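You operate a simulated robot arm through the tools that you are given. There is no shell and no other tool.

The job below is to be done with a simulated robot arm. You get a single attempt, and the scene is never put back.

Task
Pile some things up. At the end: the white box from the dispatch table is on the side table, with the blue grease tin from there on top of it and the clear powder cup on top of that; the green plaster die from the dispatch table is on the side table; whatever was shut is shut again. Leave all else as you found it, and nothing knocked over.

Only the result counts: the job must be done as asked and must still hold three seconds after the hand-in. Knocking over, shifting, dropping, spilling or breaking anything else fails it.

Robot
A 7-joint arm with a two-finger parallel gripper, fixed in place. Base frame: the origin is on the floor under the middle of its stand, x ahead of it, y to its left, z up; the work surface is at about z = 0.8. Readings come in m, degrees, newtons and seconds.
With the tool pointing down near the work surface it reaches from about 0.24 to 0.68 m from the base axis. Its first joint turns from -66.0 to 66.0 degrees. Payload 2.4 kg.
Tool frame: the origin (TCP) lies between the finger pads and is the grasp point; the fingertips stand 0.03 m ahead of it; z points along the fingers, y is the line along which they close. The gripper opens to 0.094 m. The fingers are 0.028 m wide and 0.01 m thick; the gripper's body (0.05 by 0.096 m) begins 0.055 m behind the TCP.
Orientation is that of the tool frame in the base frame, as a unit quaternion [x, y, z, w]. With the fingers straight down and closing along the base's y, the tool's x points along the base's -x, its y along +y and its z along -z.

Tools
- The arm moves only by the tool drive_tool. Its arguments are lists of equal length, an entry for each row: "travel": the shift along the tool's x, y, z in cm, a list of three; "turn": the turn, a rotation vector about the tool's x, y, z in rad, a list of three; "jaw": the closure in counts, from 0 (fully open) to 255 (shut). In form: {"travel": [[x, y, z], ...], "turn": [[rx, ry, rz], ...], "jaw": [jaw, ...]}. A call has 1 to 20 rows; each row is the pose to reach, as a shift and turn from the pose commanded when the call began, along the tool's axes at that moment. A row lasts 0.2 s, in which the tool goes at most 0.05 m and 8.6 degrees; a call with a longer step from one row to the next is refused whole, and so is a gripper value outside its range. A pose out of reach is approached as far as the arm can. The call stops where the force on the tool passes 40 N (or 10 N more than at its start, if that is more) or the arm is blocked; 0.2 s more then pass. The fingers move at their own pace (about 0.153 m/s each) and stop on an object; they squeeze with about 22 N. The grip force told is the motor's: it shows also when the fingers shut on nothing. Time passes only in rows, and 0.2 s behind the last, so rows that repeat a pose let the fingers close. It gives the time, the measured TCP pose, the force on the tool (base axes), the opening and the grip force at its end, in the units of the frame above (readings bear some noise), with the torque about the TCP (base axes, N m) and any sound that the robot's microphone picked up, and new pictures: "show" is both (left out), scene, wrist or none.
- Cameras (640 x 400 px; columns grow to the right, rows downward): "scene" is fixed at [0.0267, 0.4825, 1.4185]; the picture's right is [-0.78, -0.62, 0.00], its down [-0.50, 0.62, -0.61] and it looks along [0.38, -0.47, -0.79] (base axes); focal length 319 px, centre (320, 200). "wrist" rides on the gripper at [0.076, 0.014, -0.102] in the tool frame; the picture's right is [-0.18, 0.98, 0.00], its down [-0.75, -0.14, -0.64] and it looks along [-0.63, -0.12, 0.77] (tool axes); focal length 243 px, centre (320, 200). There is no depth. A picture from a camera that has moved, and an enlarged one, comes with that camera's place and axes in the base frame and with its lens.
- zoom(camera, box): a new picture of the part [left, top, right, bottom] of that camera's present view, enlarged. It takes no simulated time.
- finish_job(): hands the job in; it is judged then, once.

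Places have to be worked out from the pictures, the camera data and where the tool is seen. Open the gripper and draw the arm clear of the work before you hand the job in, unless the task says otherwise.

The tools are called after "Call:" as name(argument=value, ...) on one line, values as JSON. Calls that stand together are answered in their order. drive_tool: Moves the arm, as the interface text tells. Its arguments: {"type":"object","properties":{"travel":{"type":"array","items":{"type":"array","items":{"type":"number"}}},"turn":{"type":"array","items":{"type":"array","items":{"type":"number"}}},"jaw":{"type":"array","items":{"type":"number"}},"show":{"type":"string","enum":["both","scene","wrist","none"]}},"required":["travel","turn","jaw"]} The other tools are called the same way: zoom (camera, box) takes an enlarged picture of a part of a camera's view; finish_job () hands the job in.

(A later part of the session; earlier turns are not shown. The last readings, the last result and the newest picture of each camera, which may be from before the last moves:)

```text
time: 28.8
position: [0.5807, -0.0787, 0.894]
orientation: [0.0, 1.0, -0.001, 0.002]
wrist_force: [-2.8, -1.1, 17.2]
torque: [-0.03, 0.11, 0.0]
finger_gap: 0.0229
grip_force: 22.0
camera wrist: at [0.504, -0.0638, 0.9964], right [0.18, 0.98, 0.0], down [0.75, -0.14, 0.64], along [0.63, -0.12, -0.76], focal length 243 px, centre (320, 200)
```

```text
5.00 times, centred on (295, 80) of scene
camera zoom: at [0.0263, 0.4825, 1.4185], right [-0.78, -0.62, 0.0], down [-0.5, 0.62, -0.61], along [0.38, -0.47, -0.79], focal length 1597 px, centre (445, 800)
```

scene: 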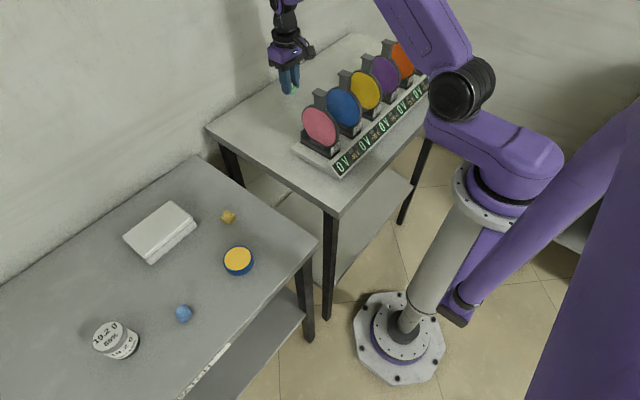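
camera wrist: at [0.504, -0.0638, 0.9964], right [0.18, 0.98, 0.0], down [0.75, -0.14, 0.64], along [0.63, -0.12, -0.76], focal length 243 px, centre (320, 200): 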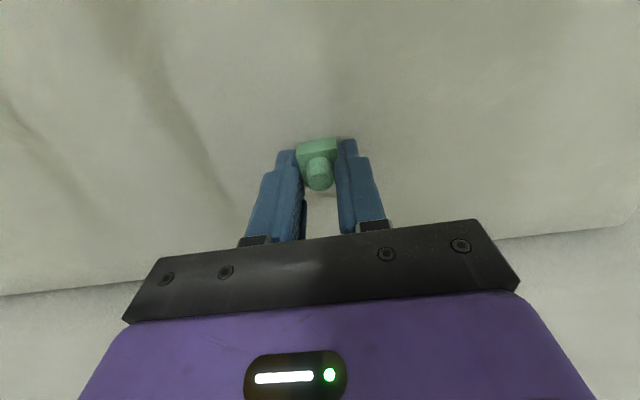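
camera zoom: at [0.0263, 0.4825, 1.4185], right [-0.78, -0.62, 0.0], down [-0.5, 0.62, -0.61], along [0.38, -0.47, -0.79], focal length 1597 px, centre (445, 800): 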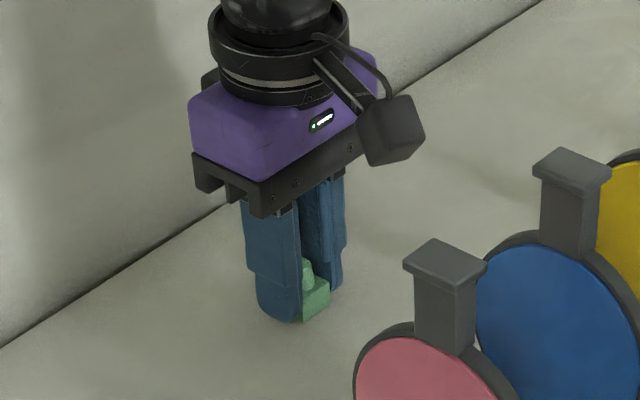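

Contact: 17 N at TCP z=0.894, so the side table top is at z≈0.860. I ease up to relieve the pressure, open the fingers, and rise.

Call:
drive_tool(travel=[[0, 0, -0.3], [0, 0, -0.3], [0, 0, -0.3], [0, 0, -0.3], [0, 0, -0.3], [0, 0, -1.5], [0, 0, -4], [0, 0, -8], [0, 0, -12], [0, 0, -12]], turn=[[0, 0, 0], [0, 0, 0], [0, 0, 0], [0, 0, 0], [0, 0, 0], [0, 0, 0], [0, 0, 0], [0, 0, 0], [0, 0, 0], [0, 0, 0]], jaw=[255, 220, 170, 130, 110, 110, 110, 110, 110, 110])

Call:
zoom(camera="scene", box=[250, 40, 340, 120])

```text
time: 31.0
position: [0.5785, -0.0765, 1.0119]
orientation: [0.0, 1.0, 0.001, 0.0]
wrist_force: [0.0, -0.7, 0.9]
torque: [-0.02, -0.02, 0.0]
finger_gap: 0.0534
grip_force: 0.0
camera wrist: at [0.502, -0.062, 1.1142], right [0.18, 0.98, 0.0], down [0.75, -0.14, 0.64], along [0.63, -0.12, -0.77], focal length 243 px, centre (320, 200)
```

scene: 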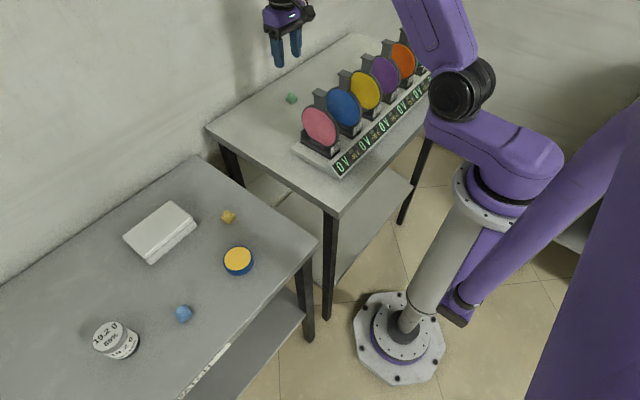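
wrist: 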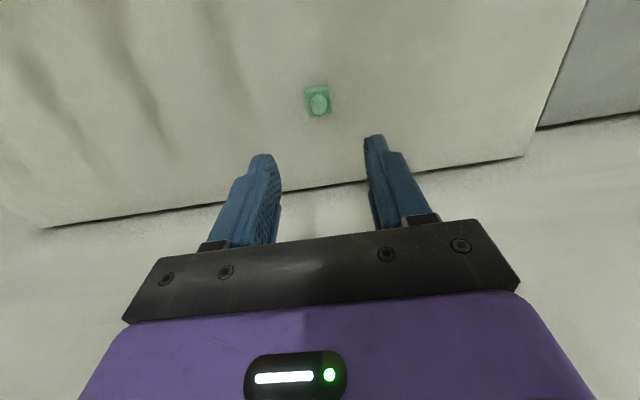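

```text
5.00 times, centred on (295, 80) of scene
camera zoom: at [0.0267, 0.4825, 1.4185], right [-0.78, -0.62, 0.0], down [-0.5, 0.62, -0.61], along [0.38, -0.47, -0.79], focal length 1597 px, centre (445, 800)
```

zoom: 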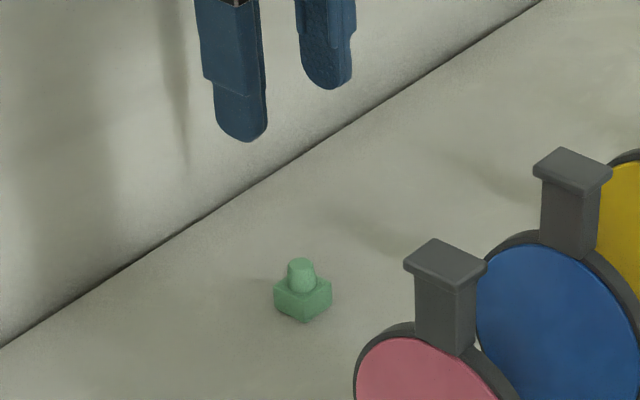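

The green die stands upright on the side table at about (0.58, -0.08). Next, the white box: I move above it with the gripper turned to close along x.

Call:
drive_tool(travel=[[0.4, 4.1, -2], [0.8, 8.2, -3], [1.2, 12.3, -3], [1.6, 16.4, -3], [2.0, 20.5, -3], [2.5, 24.5, -3], [2.9, 28.5, -3], [3.3, 32.5, -3], [3.7, 36.6, -3], [4.1, 40.7, -3], [4.6, 44.8, -3], [5.0, 48.8, -3], [5.0, 48.8, -3]], turn=[[0, 0, -0.131], [0, 0, -0.262], [0, 0, -0.393], [0, 0, -0.524], [0, 0, -0.654], [0, 0, -0.785], [0, 0, -0.916], [0, 0, -1.047], [0, 0, -1.178], [0, 0, -1.309], [0, 0, -1.44], [0, 0, -1.571], [0, 0, -1.571]], jaw=[110, 110, 60, 0, 0, 0, 0, 0, 0, 0, 0, 0, 0])

Call:
zoom(camera="wrist", box=[220, 60, 420, 220])

```text
time: 33.8
position: [0.5282, 0.4094, 1.0408]
orientation: [0.708, -0.706, 0.0, 0.0]
wrist_force: [1.0, 0.0, -0.4]
torque: [0.01, 0.01, -0.01]
finger_gap: 0.0938
grip_force: 0.0
camera wrist: at [0.5133, 0.3338, 1.1435], right [-0.98, 0.18, 0.0], down [0.14, 0.75, 0.64], along [0.12, 0.63, -0.77], focal length 243 px, centre (320, 200)
```

scene: 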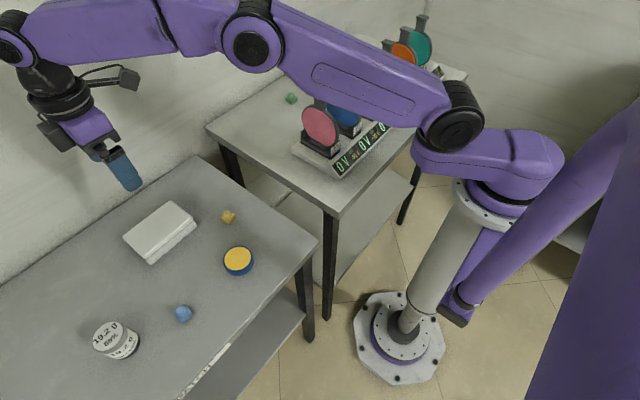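
wrist: 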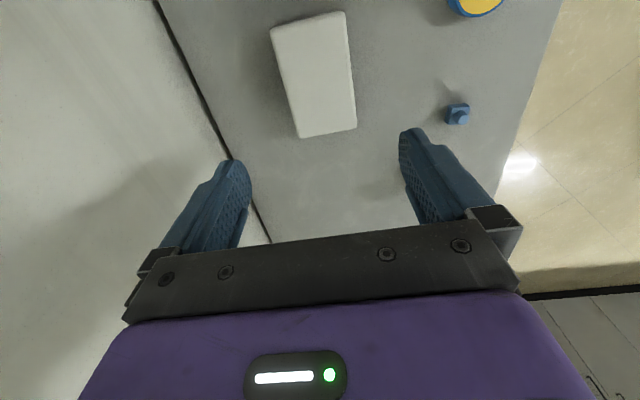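

```text
2.50 times, centred on (320, 140) of wrist
camera zoom: at [0.5133, 0.3338, 1.1435], right [-0.98, 0.18, 0.0], down [0.14, 0.75, 0.64], along [0.12, 0.63, -0.77], focal length 606 px, centre (320, 350)
```

zoom: 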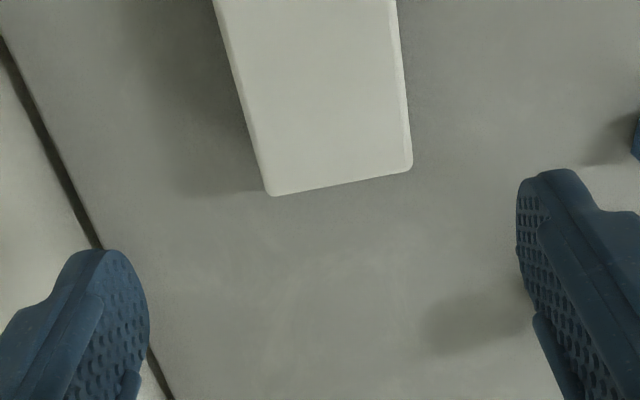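

I zoom on the whole box to measure its edges precisely, since its width is close to the gripper opening.

Call:
zoom(camera="wrist", box=[240, 0, 400, 100])

Call:
zoom(camera="wrist", box=[260, 60, 400, 150])

Call:
zoom(camera="scene", box=[110, 190, 210, 270])

```text
4.00 times, centred on (320, 50) of wrist
camera zoom: at [0.5133, 0.3338, 1.1435], right [-0.98, 0.18, 0.0], down [0.14, 0.75, 0.64], along [0.12, 0.63, -0.77], focal length 970 px, centre (320, 800)
```

zoom: 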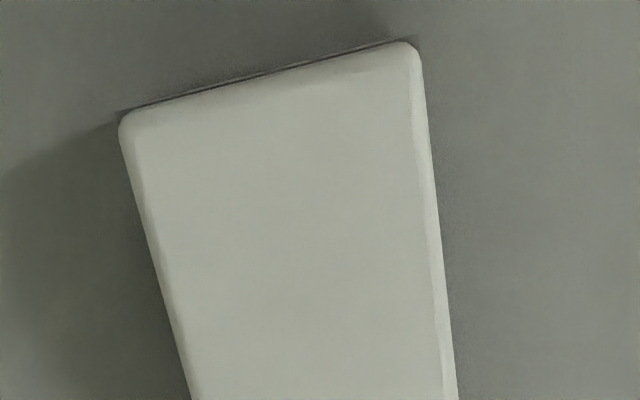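

```text
4.44 times, centred on (330, 105) of wrist
camera zoom: at [0.5133, 0.3338, 1.1435], right [-0.98, 0.18, 0.0], down [0.14, 0.75, 0.64], along [0.12, 0.63, -0.77], focal length 1078 px, centre (276, 622)
```

zoom: 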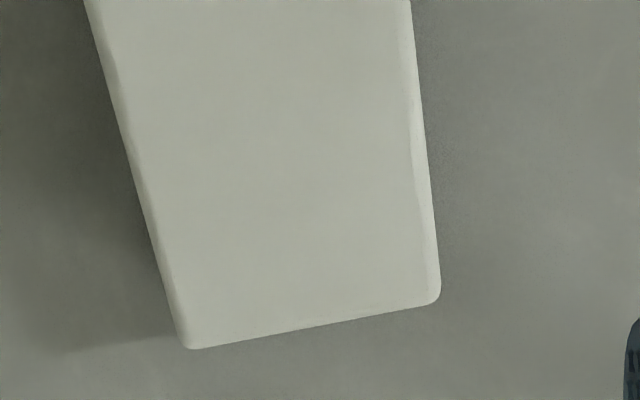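

```text
5.00 times, centred on (160, 230) of scene
camera zoom: at [0.0266, 0.4825, 1.4185], right [-0.78, -0.62, 0.0], down [-0.5, 0.62, -0.61], along [0.38, -0.47, -0.79], focal length 1597 px, centre (1120, 50)
```

zoom: 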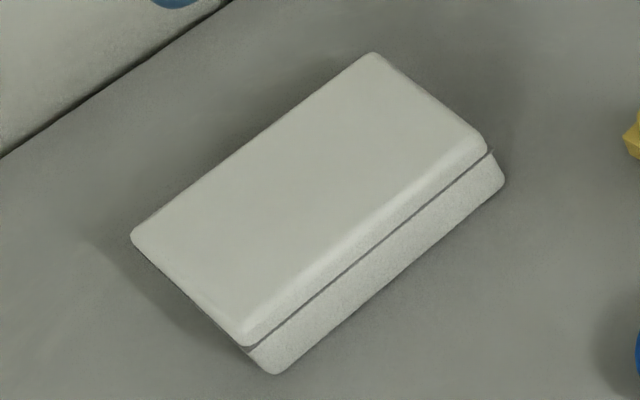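

Box measures ≈8.2 × 12.4 cm, height ≈2.9 cm, centre near (0.531, 0.411). I descend to z≈0.90 to re-measure relative to the open fingers.

Call:
drive_tool(travel=[[0, -0.15, 3], [-0.1, -0.3, 6], [-0.15, -0.3, 9], [-0.15, -0.3, 12], [-0.15, -0.3, 14], [-0.15, -0.3, 14]], turn=[[0, 0, 0], [0, 0, 0], [0, 0, 0], [0, 0, 0], [0, 0, 0], [0, 0, 0]], jaw=[0, 0, 0, 0, 0, 0])

Call:
zoom(camera="wrist", box=[200, 0, 440, 150])

Call:
zoom(camera="wrist", box=[200, 80, 440, 230])

```text
time: 35.2
position: [0.5319, 0.4102, 0.903]
orientation: [-0.707, 0.707, 0.0, -0.001]
wrist_force: [-0.8, -0.2, 0.0]
torque: [0.04, 0.0, 0.04]
finger_gap: 0.0939
grip_force: 0.0
camera wrist: at [0.5186, 0.3342, 1.0058], right [-0.98, 0.18, 0.0], down [0.14, 0.75, 0.64], along [0.12, 0.63, -0.77], focal length 243 px, centre (320, 200)
```

scene: 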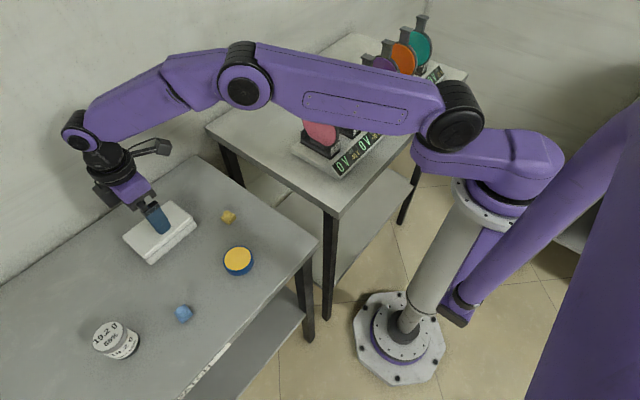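
wrist: 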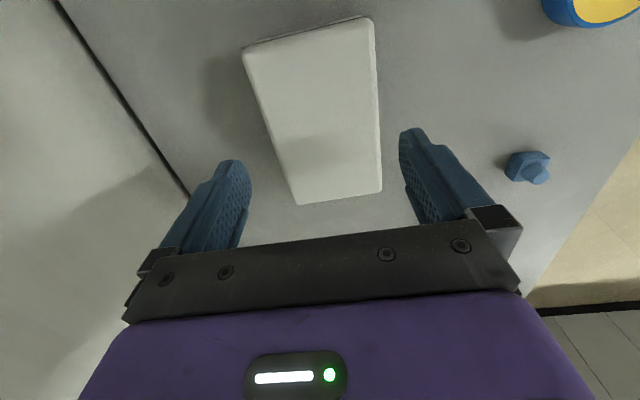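

```text
2.67 times, centred on (320, 75) of wrist
camera zoom: at [0.5186, 0.3342, 1.0058], right [-0.98, 0.18, 0.0], down [0.14, 0.75, 0.64], along [0.12, 0.63, -0.77], focal length 647 px, centre (320, 533)
```

zoom: 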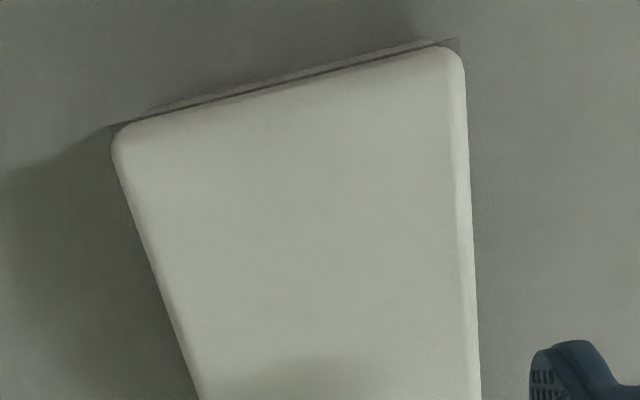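

```text
2.67 times, centred on (320, 155) of wrist
camera zoom: at [0.5186, 0.3342, 1.0058], right [-0.98, 0.18, 0.0], down [0.14, 0.75, 0.64], along [0.12, 0.63, -0.77], focal length 647 px, centre (320, 320)
```

zoom: 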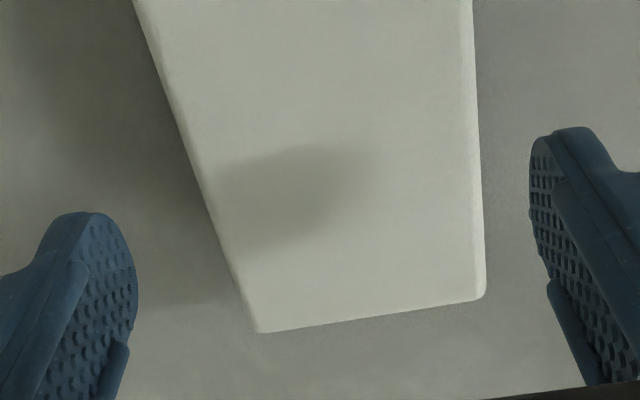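

Relative to the fingers the box centre is ≈3 mm toward -x. I correct and lower until the fingertips are just above the lid level to verify clearance.

Call:
drive_tool(travel=[[-0.1, 0.15, 1], [-0.2, 0.27, 2.5], [-0.2, 0.27, 3.7], [-0.2, 0.27, 3.7]], turn=[[0, 0, 0], [0, 0, 0], [0, 0, 0], [0, 0, 0]], jaw=[0, 0, 0, 0])

Call:
zoom(camera="wrist", box=[200, 80, 440, 230])

Call:
zoom(camera="scene", box=[90, 170, 220, 270])

```text
time: 36.2
position: [0.5288, 0.4126, 0.8644]
orientation: [-0.707, 0.707, 0.0, 0.0]
wrist_force: [0.4, 0.5, 0.1]
torque: [-0.02, 0.02, 0.0]
finger_gap: 0.0939
grip_force: 0.1
camera wrist: at [0.5153, 0.3378, 0.9667], right [-0.98, 0.18, 0.0], down [0.14, 0.75, 0.64], along [0.12, 0.63, -0.77], focal length 243 px, centre (320, 200)
```

scene: 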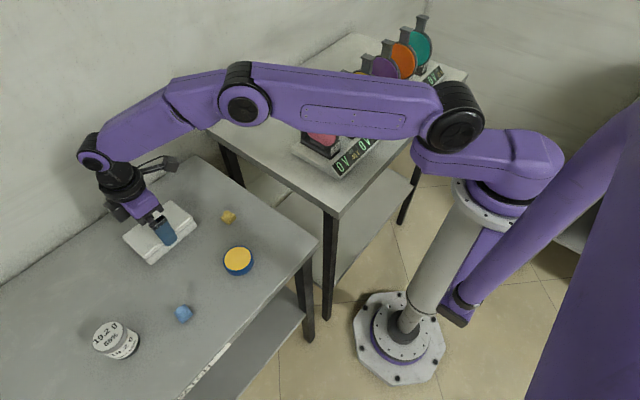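
wrist: 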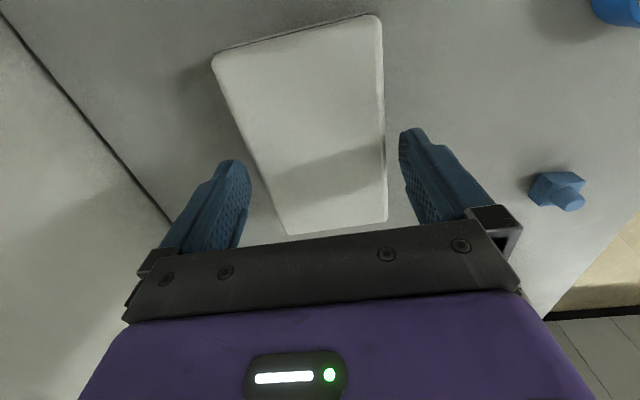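

```text
2.67 times, centred on (320, 155) of wrist
camera zoom: at [0.5153, 0.3378, 0.9667], right [-0.98, 0.18, 0.0], down [0.14, 0.75, 0.64], along [0.12, 0.63, -0.77], focal length 647 px, centre (320, 320)
```

zoom: 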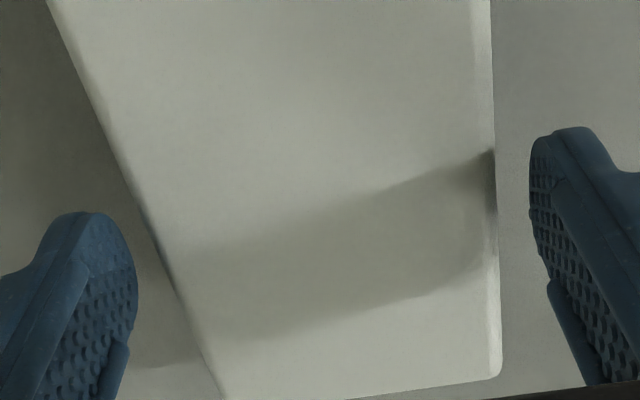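

```text
4.00 times, centred on (155, 220) of scene
camera zoom: at [0.0267, 0.4825, 1.4185], right [-0.78, -0.62, 0.0], down [-0.5, 0.62, -0.61], along [0.38, -0.47, -0.79], focal length 1278 px, centre (980, 120)
```

zoom: 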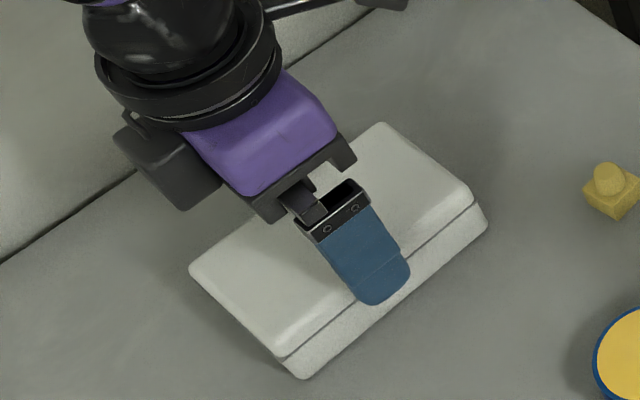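

Both fingers have ≈7 mm clearance to the box sides — well centred. I lower so the fingertips are near the table and close on the box.

Call:
drive_tool(travel=[[0, 0, 1], [0, 0, 2], [0, 0, 3.0], [0, 0, 3.0], [0, 0, 3.0], [0, 0, 3.0], [0, 0, 3.0], [0, 0, 3.0]], turn=[[0, 0, 0], [0, 0, 0], [0, 0, 0], [0, 0, 0], [0, 0, 0], [0, 0, 0], [0, 0, 0], [0, 0, 0]], jaw=[0, 0, 0, 0, 15, 30, 60, 255])

Call:
zoom(camera="scene", box=[90, 170, 220, 270])

```text
time: 38.0
position: [0.531, 0.4117, 0.8348]
orientation: [-0.707, 0.707, 0.0, 0.0]
wrist_force: [-0.4, 0.7, -0.1]
torque: [0.07, -0.04, 0.04]
finger_gap: 0.0844
grip_force: 22.0
camera wrist: at [0.5164, 0.3366, 0.9381], right [-0.98, 0.18, 0.0], down [0.14, 0.75, 0.64], along [0.12, 0.63, -0.77], focal length 243 px, centre (320, 200)
```

scene: 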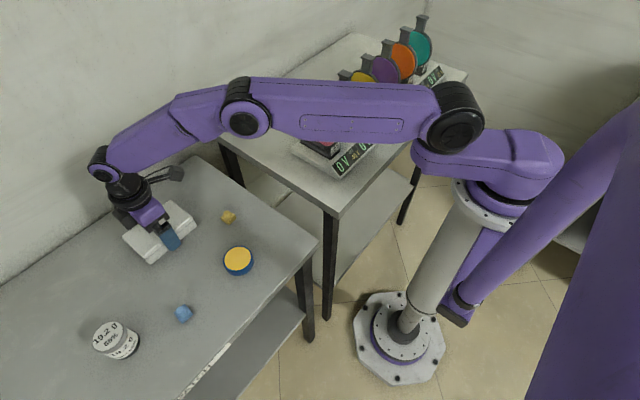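
wrist: 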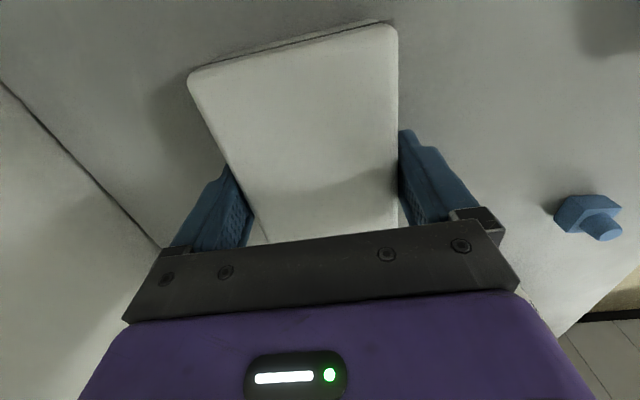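

```text
4.00 times, centred on (155, 220) of scene
camera zoom: at [0.0267, 0.4825, 1.4185], right [-0.78, -0.62, 0.0], down [-0.5, 0.62, -0.61], along [0.38, -0.47, -0.79], focal length 1278 px, centre (980, 120)
```

zoom: 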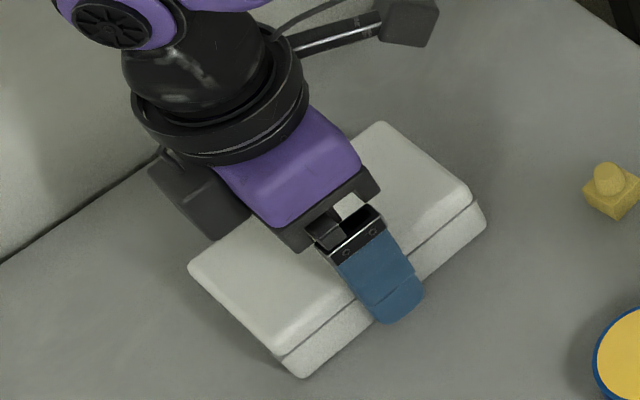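

Box is gripped (8.4 cm wide). I lift slowly a few cm to check that it holds firmly and the lid stays shut.

Call:
drive_tool(travel=[[0, 0, -0.5], [0, 0, -1.5], [0, 0, -3], [0, 0, -5], [0, 0, -5]], turn=[[0, 0, 0], [0, 0, 0], [0, 0, 0], [0, 0, 0], [0, 0, 0]], jaw=[255, 255, 255, 255, 255])

Call:
zoom(camera="scene", box=[90, 150, 220, 250])

```text
time: 39.2
position: [0.5305, 0.4122, 0.8841]
orientation: [-0.707, 0.707, 0.0, 0.0]
wrist_force: [0.0, -0.4, -2.4]
torque: [0.03, 0.03, 0.04]
finger_gap: 0.0842
grip_force: 21.6
camera wrist: at [0.5163, 0.3366, 0.9873], right [-0.98, 0.18, 0.0], down [0.14, 0.75, 0.64], along [0.12, 0.63, -0.77], focal length 243 px, centre (320, 200)
```

scene: 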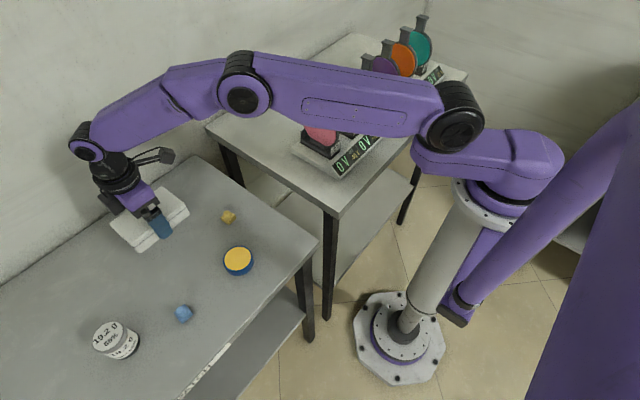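
wrist: 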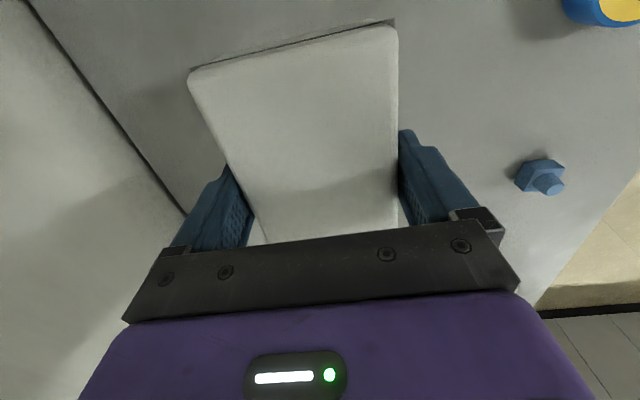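

```text
4.00 times, centred on (155, 200) of scene
camera zoom: at [0.0267, 0.4825, 1.4185], right [-0.78, -0.62, 0.0], down [-0.5, 0.62, -0.61], along [0.38, -0.47, -0.79], focal length 1278 px, centre (980, 200)
```

zoom: 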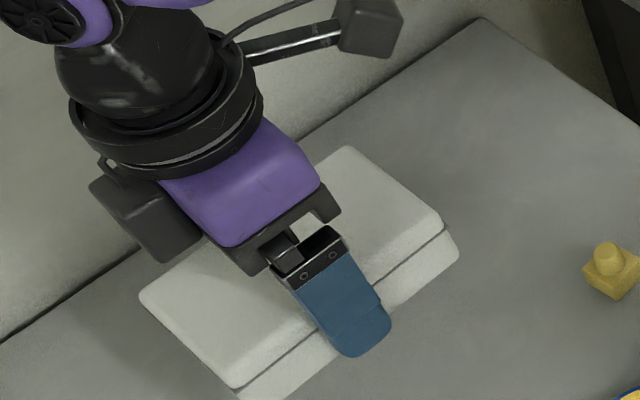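

The box holds level with the lid shut. I lift to z≈1.0 and carry it over to (0.57, 0.055) on the side table.

Call:
drive_tool(travel=[[0, 0, -3], [0, 0, -6.5], [0, 0, -10], [2, -0.3, -12], [5.5, -0.6, -12], [9.5, -1.0, -12], [13.5, -1.5, -12], [17.5, -2, -12], [21.5, -2.5, -12], [25.5, -3, -12], [29.5, -3.5, -12], [33, -3.8, -12], [35, -4, -12], [35.7, -4, -12], [35.7, -4, -12]], turn=[[0, 0, 0], [0, 0, 0], [0, 0, 0], [0, 0, 0], [0, 0, 0], [0, 0, 0], [0, 0, 0], [0, 0, 0], [0, 0, 0], [0, 0, 0], [0, 0, 0], [0, 0, 0], [0, 0, 0], [0, 0, 0], [0, 0, 0]], jaw=[255, 255, 255, 255, 255, 255, 255, 255, 255, 255, 255, 255, 255, 255, 255])

Call:
zoom(camera="scene", box=[190, 0, 370, 180])

```text
time: 42.4
position: [0.5708, 0.0559, 1.0037]
orientation: [-0.707, 0.707, 0.0, 0.0]
wrist_force: [0.9, 0.1, -2.9]
torque: [0.01, -0.04, 0.02]
finger_gap: 0.0842
grip_force: 21.8
camera wrist: at [0.5568, -0.0196, 1.1069], right [-0.98, 0.18, 0.0], down [0.14, 0.75, 0.64], along [0.12, 0.63, -0.77], focal length 243 px, centre (320, 200)
```

scene: 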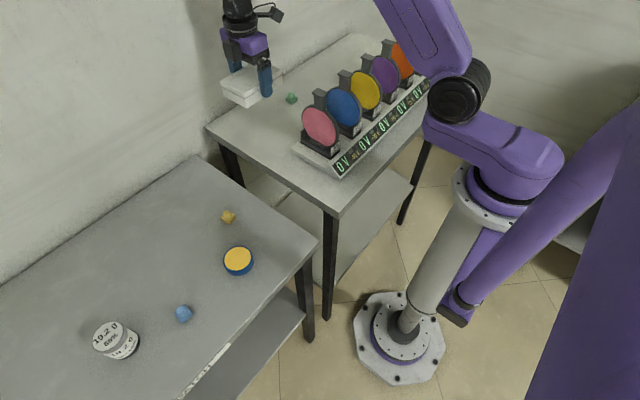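
wrist: 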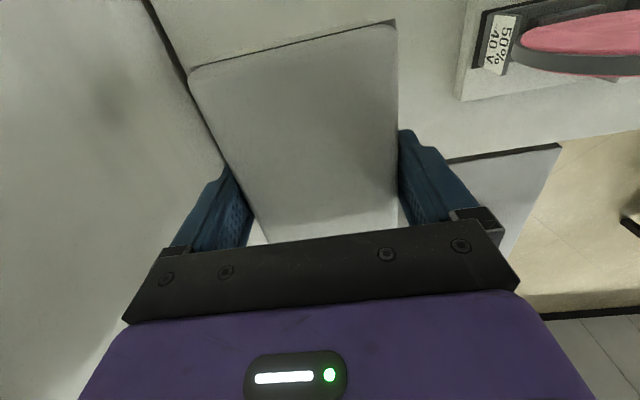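

```text
2.22 times, centred on (280, 90) of scene
camera zoom: at [0.0267, 0.4825, 1.4185], right [-0.78, -0.62, 0.0], down [-0.5, 0.62, -0.61], along [0.38, -0.47, -0.79], focal length 710 px, centre (409, 444)
```

zoom: 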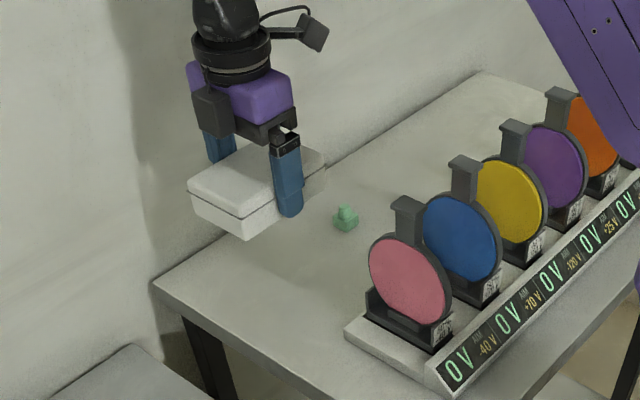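

Box is above the target, clear of the die and discs. I lower to about 1 cm above the table.

Call:
drive_tool(travel=[[0, 0, 2], [0, 0, 4.5], [0, 0, 7], [0, 0, 9], [0, 0, 9.9], [0, 0, 9.9]], turn=[[0, 0, 0], [0, 0, 0], [0, 0, 0], [0, 0, 0], [0, 0, 0], [0, 0, 0]], jaw=[255, 255, 255, 255, 255, 255])

Call:
zoom(camera="scene", box=[190, 20, 350, 180])

```text
time: 43.8
position: [0.5701, 0.0561, 0.9078]
orientation: [0.707, -0.707, 0.0, 0.0]
wrist_force: [0.3, -0.3, -1.9]
torque: [0.0, 0.0, 0.01]
finger_gap: 0.0841
grip_force: 22.4
camera wrist: at [0.5553, -0.0191, 1.0099], right [-0.98, 0.18, 0.0], down [0.14, 0.75, 0.64], along [0.12, 0.63, -0.77], focal length 243 px, centre (320, 200)
```

scene: 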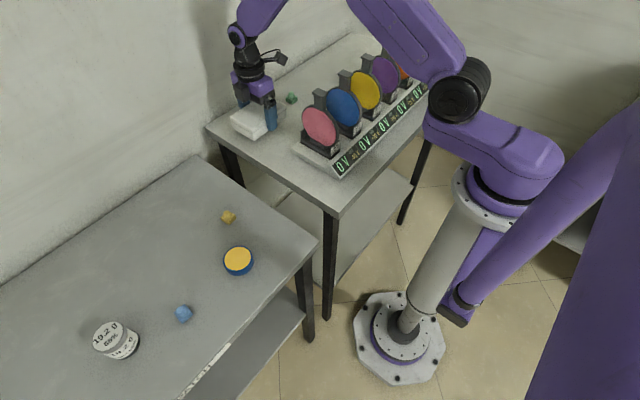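
wrist: 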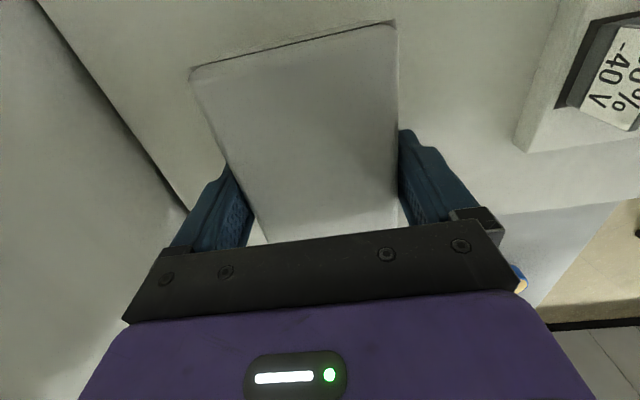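

```text
2.50 times, centred on (270, 100) of scene
camera zoom: at [0.0267, 0.4825, 1.4185], right [-0.78, -0.62, 0.0], down [-0.5, 0.62, -0.61], along [0.38, -0.47, -0.79], focal length 798 px, centre (445, 450)
```

zoom: 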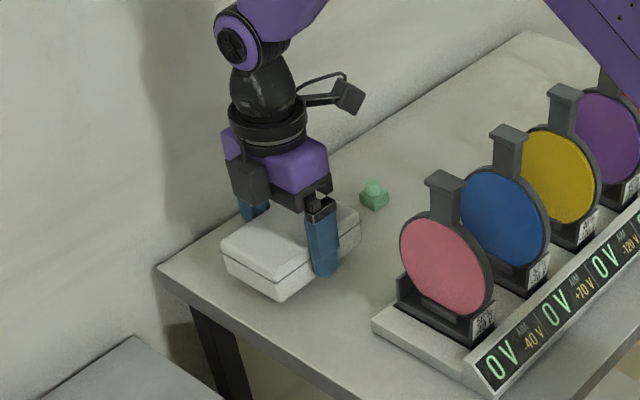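

Clear; now the last centimetre down in small steps to contact.

Call:
drive_tool(travel=[[0, 0, 0.4], [0, 0, 0.8], [0, 0, 1.1], [0, 0, 1.3], [0, 0, 1.3]], turn=[[0, 0, 0], [0, 0, 0], [0, 0, 0], [0, 0, 0], [0, 0, 0]], jaw=[255, 255, 255, 255, 255], show="none")

```text
time: 45.0
position: [0.5714, 0.0537, 0.8936]
orientation: [0.708, -0.706, 0.001, -0.002]
wrist_force: [-2.6, -0.4, 17.9]
torque: [-0.03, 0.05, 0.45]
finger_gap: 0.0844
grip_force: 22.0
```

Contact with the table (≈18 N). I relieve the pressure slightly, open fully, and rise straight up.

Call:
drive_tool(travel=[[0, 0, -0.15], [0, 0, -0.15], [0, 0, -0.15], [0, 0, -0.15], [0, 0, -1.0], [0, 0, -2.5], [0, 0, -5], [0, 0, -9], [0, 0, -13], [0, 0, -13]], turn=[[0, 0, 0], [0, 0, 0], [0, 0, 0], [0, 0, 0], [0, 0, 0], [0, 0, 0], [0, 0, 0], [0, 0, 0], [0, 0, 0], [0, 0, 0]], jaw=[255, 15, 0, 0, 0, 0, 0, 0, 0, 0])

Call:
zoom(camera="scene", box=[190, 20, 350, 180])

Call:
zoom(camera="wrist", box=[200, 0, 440, 150])

```text
time: 47.2
position: [0.5674, 0.0544, 1.0224]
orientation: [0.707, -0.707, 0.0, 0.0]
wrist_force: [-0.7, -0.8, 0.2]
torque: [0.01, -0.03, -0.03]
finger_gap: 0.0941
grip_force: 0.0
camera wrist: at [0.5532, -0.0211, 1.1256], right [-0.98, 0.18, 0.0], down [0.14, 0.75, 0.64], along [0.12, 0.63, -0.77], focal length 243 px, centre (320, 200)
```

scene: 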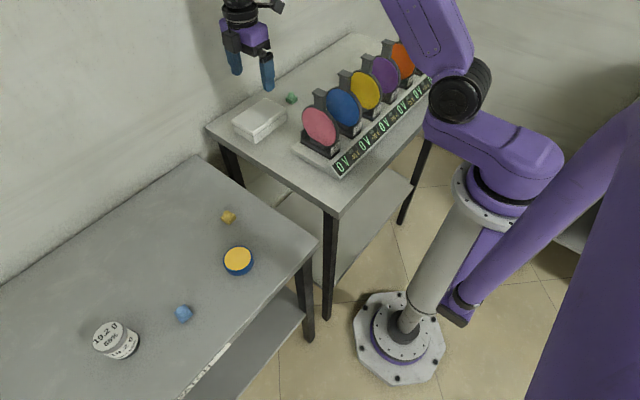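
wrist: 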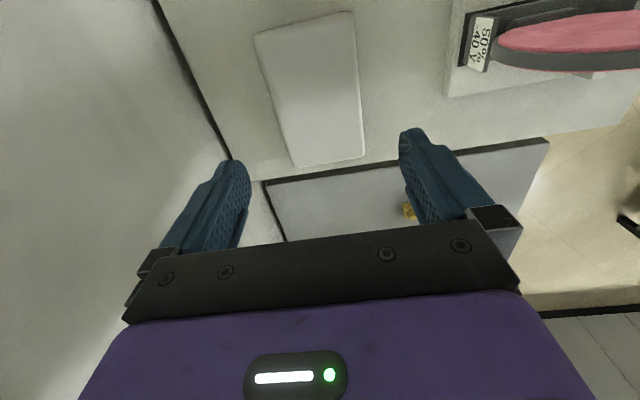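

```text
2.50 times, centred on (270, 100) of scene
camera zoom: at [0.0267, 0.4825, 1.4185], right [-0.78, -0.62, 0.0], down [-0.5, 0.62, -0.61], along [0.38, -0.47, -0.79], focal length 798 px, centre (445, 450)
```

zoom: 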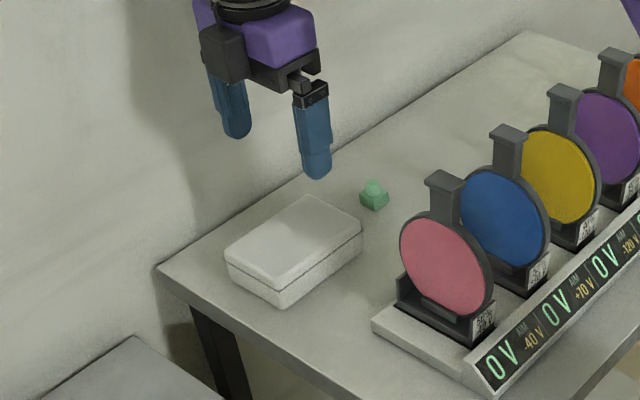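

```text
2.67 times, centred on (320, 75) of wrist
camera zoom: at [0.5532, -0.0211, 1.1256], right [-0.98, 0.18, 0.0], down [0.14, 0.75, 0.64], along [0.12, 0.63, -0.77], focal length 647 px, centre (320, 533)
```

zoom: 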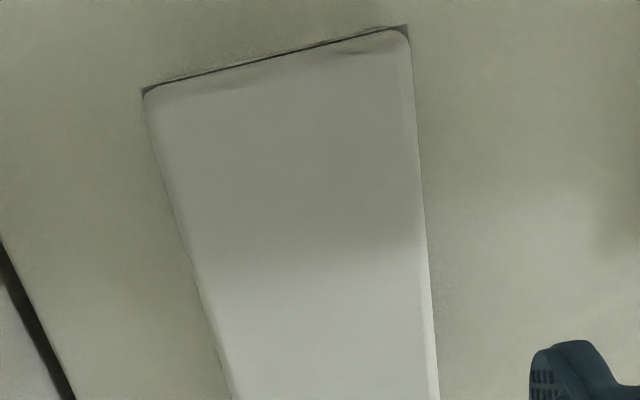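

The box sits at ≈(0.570, 0.057) with its lid shut. Next, the grease tin near (0.348, 0.349): I move above it.

Call:
drive_tool(travel=[[-2.9, 2.2, 0], [-5.9, 4.4, 0], [-8.8, 6.6, 0], [-11.8, 8.8, 0], [-14.7, 11, 0], [-17.6, 13.2, 1], [-20.6, 15.4, 2], [-23.5, 17.6, 4], [-26.5, 19.8, 6], [-29.4, 21.9, 8], [-29.4, 21.9, 9], [-29.4, 21.9, 9]], turn=[[0, 0, 0], [0, 0, 0], [0, 0, 0], [0, 0, 0], [0, 0, 0], [0, 0, 0], [0, 0, 0], [0, 0, 0], [0, 0, 0], [0, 0, 0], [0, 0, 0], [0, 0, 0]], jaw=[0, 0, 0, 0, 0, 0, 0, 0, 0, 0, 0, 0])

Call:
zoom(camera="wrist", box=[220, 60, 420, 200])

Call:
zoom(camera="scene", box=[200, 200, 300, 290])

```text
time: 49.8
position: [0.351, 0.3506, 0.9324]
orientation: [-0.707, 0.707, -0.001, 0.0]
wrist_force: [0.8, -0.2, -0.6]
torque: [-0.03, 0.01, 0.0]
finger_gap: 0.094
grip_force: 0.0
camera wrist: at [0.3362, 0.2747, 1.0355], right [-0.98, 0.18, 0.0], down [0.14, 0.75, 0.64], along [0.12, 0.63, -0.77], focal length 243 px, centre (320, 200)
```

scene: 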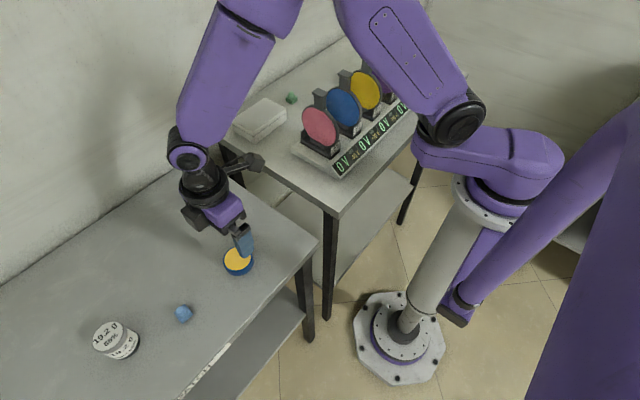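
wrist: 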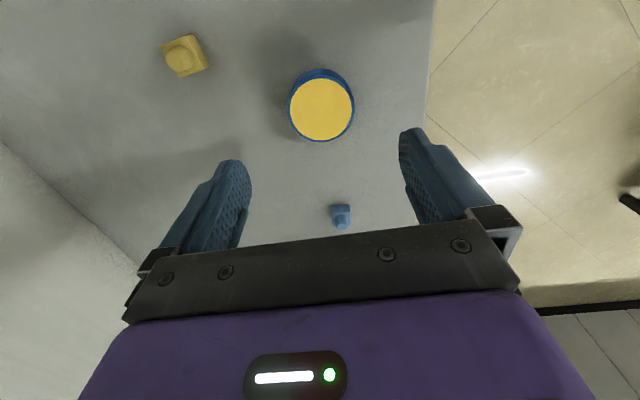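

```text
2.86 times, centred on (320, 130) of wrist
camera zoom: at [0.3362, 0.2747, 1.0355], right [-0.98, 0.18, 0.0], down [0.14, 0.75, 0.64], along [0.12, 0.63, -0.77], focal length 693 px, centre (320, 400)
```

zoom: 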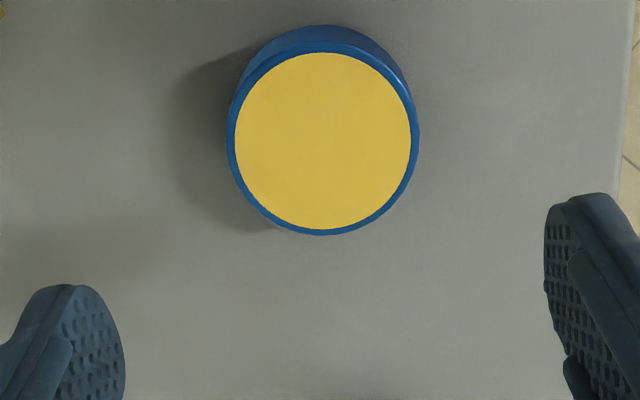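

```text
4.44 times, centred on (250, 245) of scene
camera zoom: at [0.0267, 0.4825, 1.4185], right [-0.78, -0.62, 0.0], down [-0.5, 0.62, -0.61], along [0.38, -0.47, -0.79], focal length 1420 px, centre (631, 0)
```

zoom: 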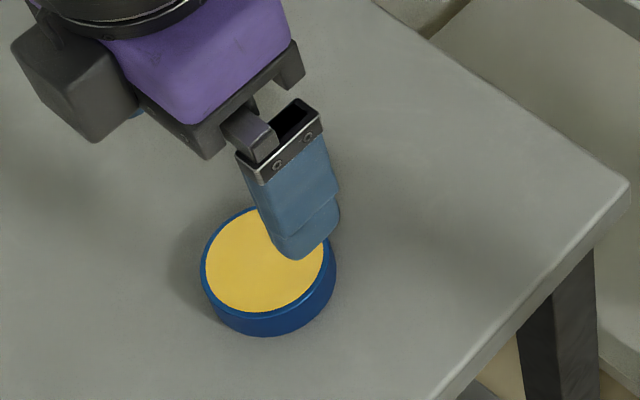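

Tin centre is ≈(0.348, 0.347), diameter ≈5.75 cm, top ≈0.827. I correct, descend with fingertips just above the table, and grip it around the body.

Call:
drive_tool(travel=[[0.2, 0.15, 2], [0.36, 0.26, 4.5], [0.36, 0.26, 7], [0.36, 0.26, 9], [0.36, 0.26, 9.8], [0.36, 0.26, 9.8], [0.36, 0.26, 9.8], [0.36, 0.26, 9.8], [0.36, 0.26, 9.8], [0.36, 0.26, 9.8]], turn=[[0, 0, 0], [0, 0, 0], [0, 0, 0], [0, 0, 0], [0, 0, 0], [0, 0, 0], [0, 0, 0], [0, 0, 0], [0, 0, 0], [0, 0, 0]], jaw=[0, 0, 0, 0, 0, 0, 60, 80, 110, 255])

Call:
zoom(camera="wrist", box=[200, 60, 440, 220])

Call:
zoom(camera="scene", box=[200, 210, 300, 300])

```text
time: 52.0
position: [0.3477, 0.3487, 0.8329]
orientation: [-0.707, 0.707, 0.0, 0.001]
wrist_force: [0.7, 0.3, 0.2]
torque: [0.01, -0.02, -0.04]
finger_gap: 0.0582
grip_force: 21.6
camera wrist: at [0.3338, 0.273, 0.9362], right [-0.98, 0.18, 0.0], down [0.14, 0.75, 0.64], along [0.12, 0.63, -0.77], focal length 243 px, centre (320, 200)
```

scene: 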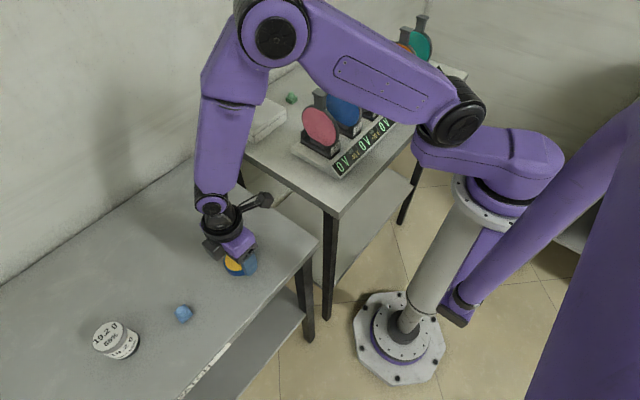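
wrist: 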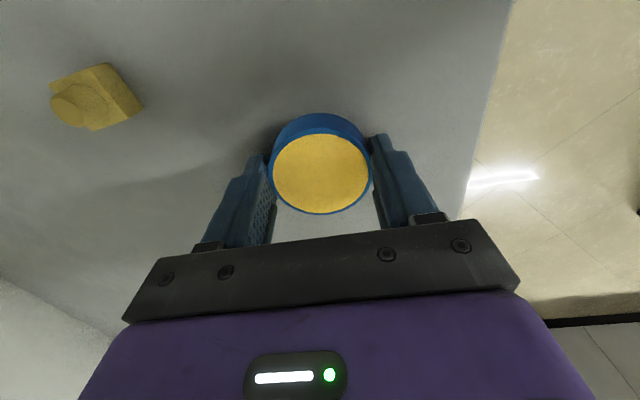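

```text
2.50 times, centred on (320, 140) of wrist
camera zoom: at [0.3338, 0.273, 0.9362], right [-0.98, 0.18, 0.0], down [0.14, 0.75, 0.64], along [0.12, 0.63, -0.77], focal length 606 px, centre (320, 350)
```

zoom: 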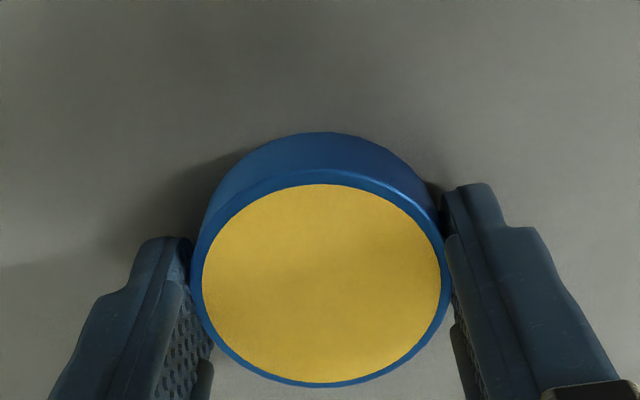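

```text
4.44 times, centred on (250, 255) of scene
camera zoom: at [0.0267, 0.4825, 1.4185], right [-0.78, -0.62, 0.0], down [-0.5, 0.62, -0.61], along [0.38, -0.47, -0.79], focal length 1420 px, centre (631, -44)
```

zoom: 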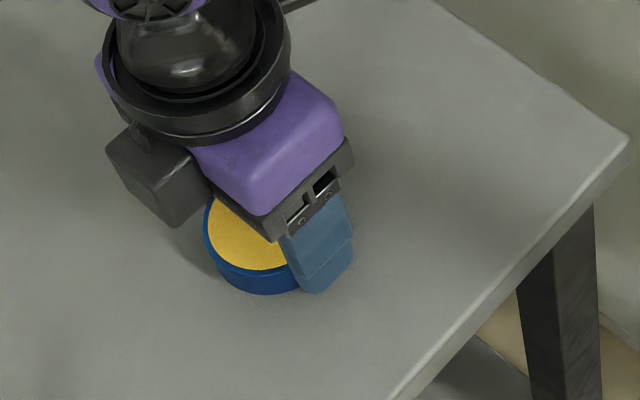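

Tin gripped (5.8 cm). I lift it, check, and carry it over to above the box.

Call:
drive_tool(travel=[[0, 0, -1], [0, 0, -3], [0, 0, -6], [0, 0, -10], [0, 0, -14], [0, 0, -18], [2.5, -1.9, -20], [5.5, -4.2, -20], [8.5, -6.5, -20], [11.5, -8.9, -20], [14.5, -11.2, -20], [17.5, -13.5, -20], [20.5, -15.8, -20], [23.5, -18.1, -20], [26, -20.1, -20], [28, -21.6, -20], [28.9, -22.3, -20], [28.9, -22.3, -20]], turn=[[0, 0, 0], [0, 0, 0], [0, 0, 0], [0, 0, 0], [0, 0, 0], [0, 0, 0], [0, 0, 0], [0, 0, 0], [0, 0, 0], [0, 0, 0], [0, 0, 0], [0, 0, 0], [0, 0, 0], [0, 0, 0], [0, 0, 0], [0, 0, 0], [0, 0, 0], [0, 0, 0]], jaw=[255, 255, 255, 255, 255, 255, 255, 255, 255, 255, 255, 255, 255, 255, 255, 255, 255, 255])

Call:
zoom(camera="wrist", box=[200, 60, 440, 220])

Call:
zoom(camera="scene", box=[190, 0, 370, 180])

```text
time: 55.8
position: [0.5734, 0.0571, 1.033]
orientation: [0.707, -0.707, -0.001, 0.001]
wrist_force: [-0.4, 0.7, -0.8]
torque: [0.0, 0.0, 0.03]
finger_gap: 0.0585
grip_force: 21.6
camera wrist: at [0.5583, -0.0191, 1.1361], right [-0.98, 0.18, 0.0], down [0.14, 0.75, 0.64], along [0.12, 0.63, -0.77], focal length 243 px, centre (320, 200)
```

scene: 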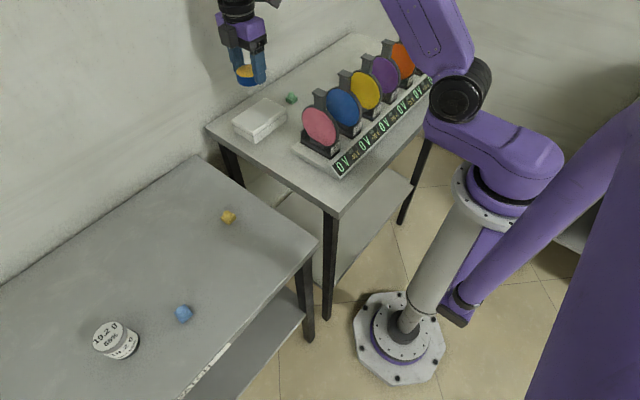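
wrist: 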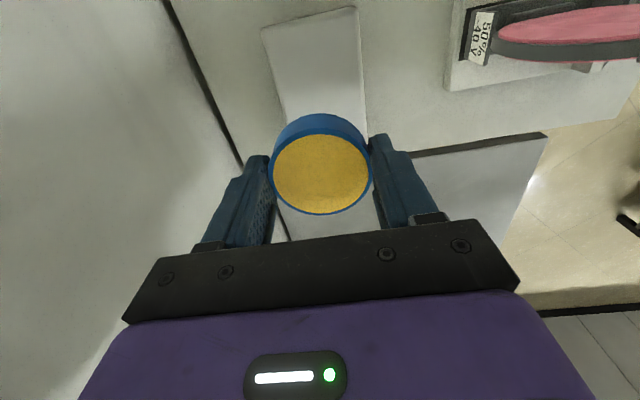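

```text
2.50 times, centred on (320, 140) of wrist
camera zoom: at [0.5583, -0.0191, 1.1361], right [-0.98, 0.18, 0.0], down [0.14, 0.75, 0.64], along [0.12, 0.63, -0.77], focal length 606 px, centre (320, 350)
```

zoom: 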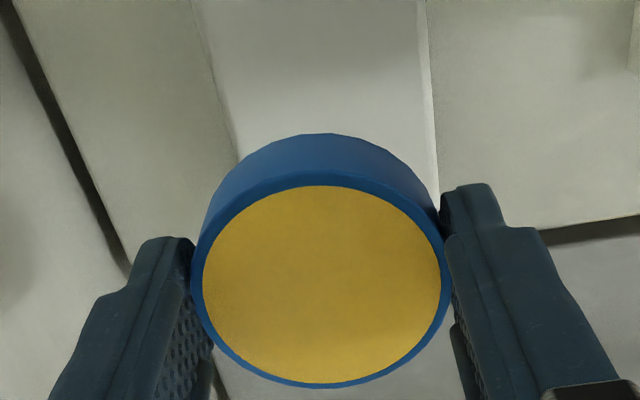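

```text
2.22 times, centred on (280, 90) of scene
camera zoom: at [0.0267, 0.4825, 1.4185], right [-0.78, -0.62, 0.0], down [-0.5, 0.62, -0.61], along [0.38, -0.47, -0.79], focal length 710 px, centre (409, 444)
```

zoom: 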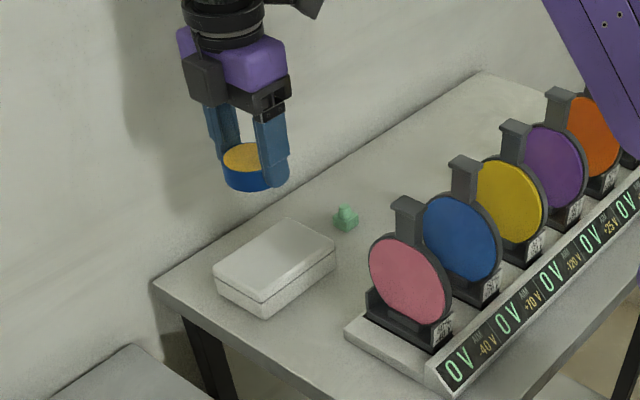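

Tin is held level above the box. I fine-adjust so the tin's centre comes over the box centre and lower to ≈1 cm above it.

Call:
drive_tool(travel=[[-0.2, 0.1, 2], [-0.4, 0.2, 4.5], [-0.4, 0.2, 7], [-0.4, 0.2, 9], [-0.4, 0.2, 9.8], [-0.4, 0.2, 9.8]], turn=[[0, 0, 0], [0, 0, 0], [0, 0, 0], [0, 0, 0], [0, 0, 0], [0, 0, 0]], jaw=[255, 255, 255, 255, 255, 255])

Call:
zoom(camera="scene", box=[210, 60, 310, 150])

```text
time: 57.2
position: [0.5708, 0.0605, 0.9352]
orientation: [0.707, -0.707, 0.001, -0.001]
wrist_force: [0.1, 0.2, -1.3]
torque: [-0.01, -0.04, 0.01]
finger_gap: 0.0583
grip_force: 22.3
camera wrist: at [0.5553, -0.0151, 1.0383], right [-0.98, 0.18, 0.0], down [0.14, 0.75, 0.64], along [0.12, 0.63, -0.77], focal length 243 px, centre (320, 200)
```

scene: 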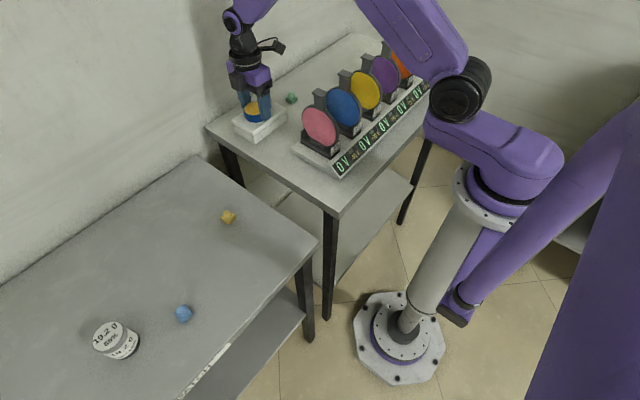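
wrist: 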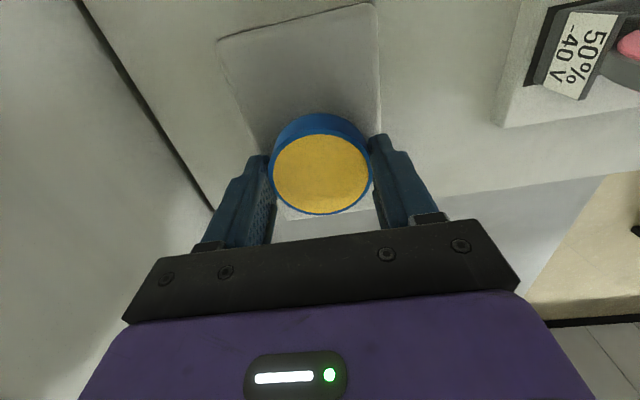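

```text
4.44 times, centred on (260, 105) of scene
camera zoom: at [0.0267, 0.4825, 1.4185], right [-0.78, -0.62, 0.0], down [-0.5, 0.62, -0.61], along [0.38, -0.47, -0.79], focal length 1420 px, centre (587, 622)
```

zoom: 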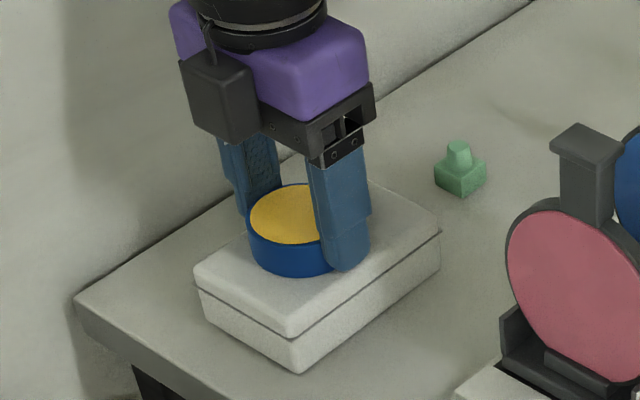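

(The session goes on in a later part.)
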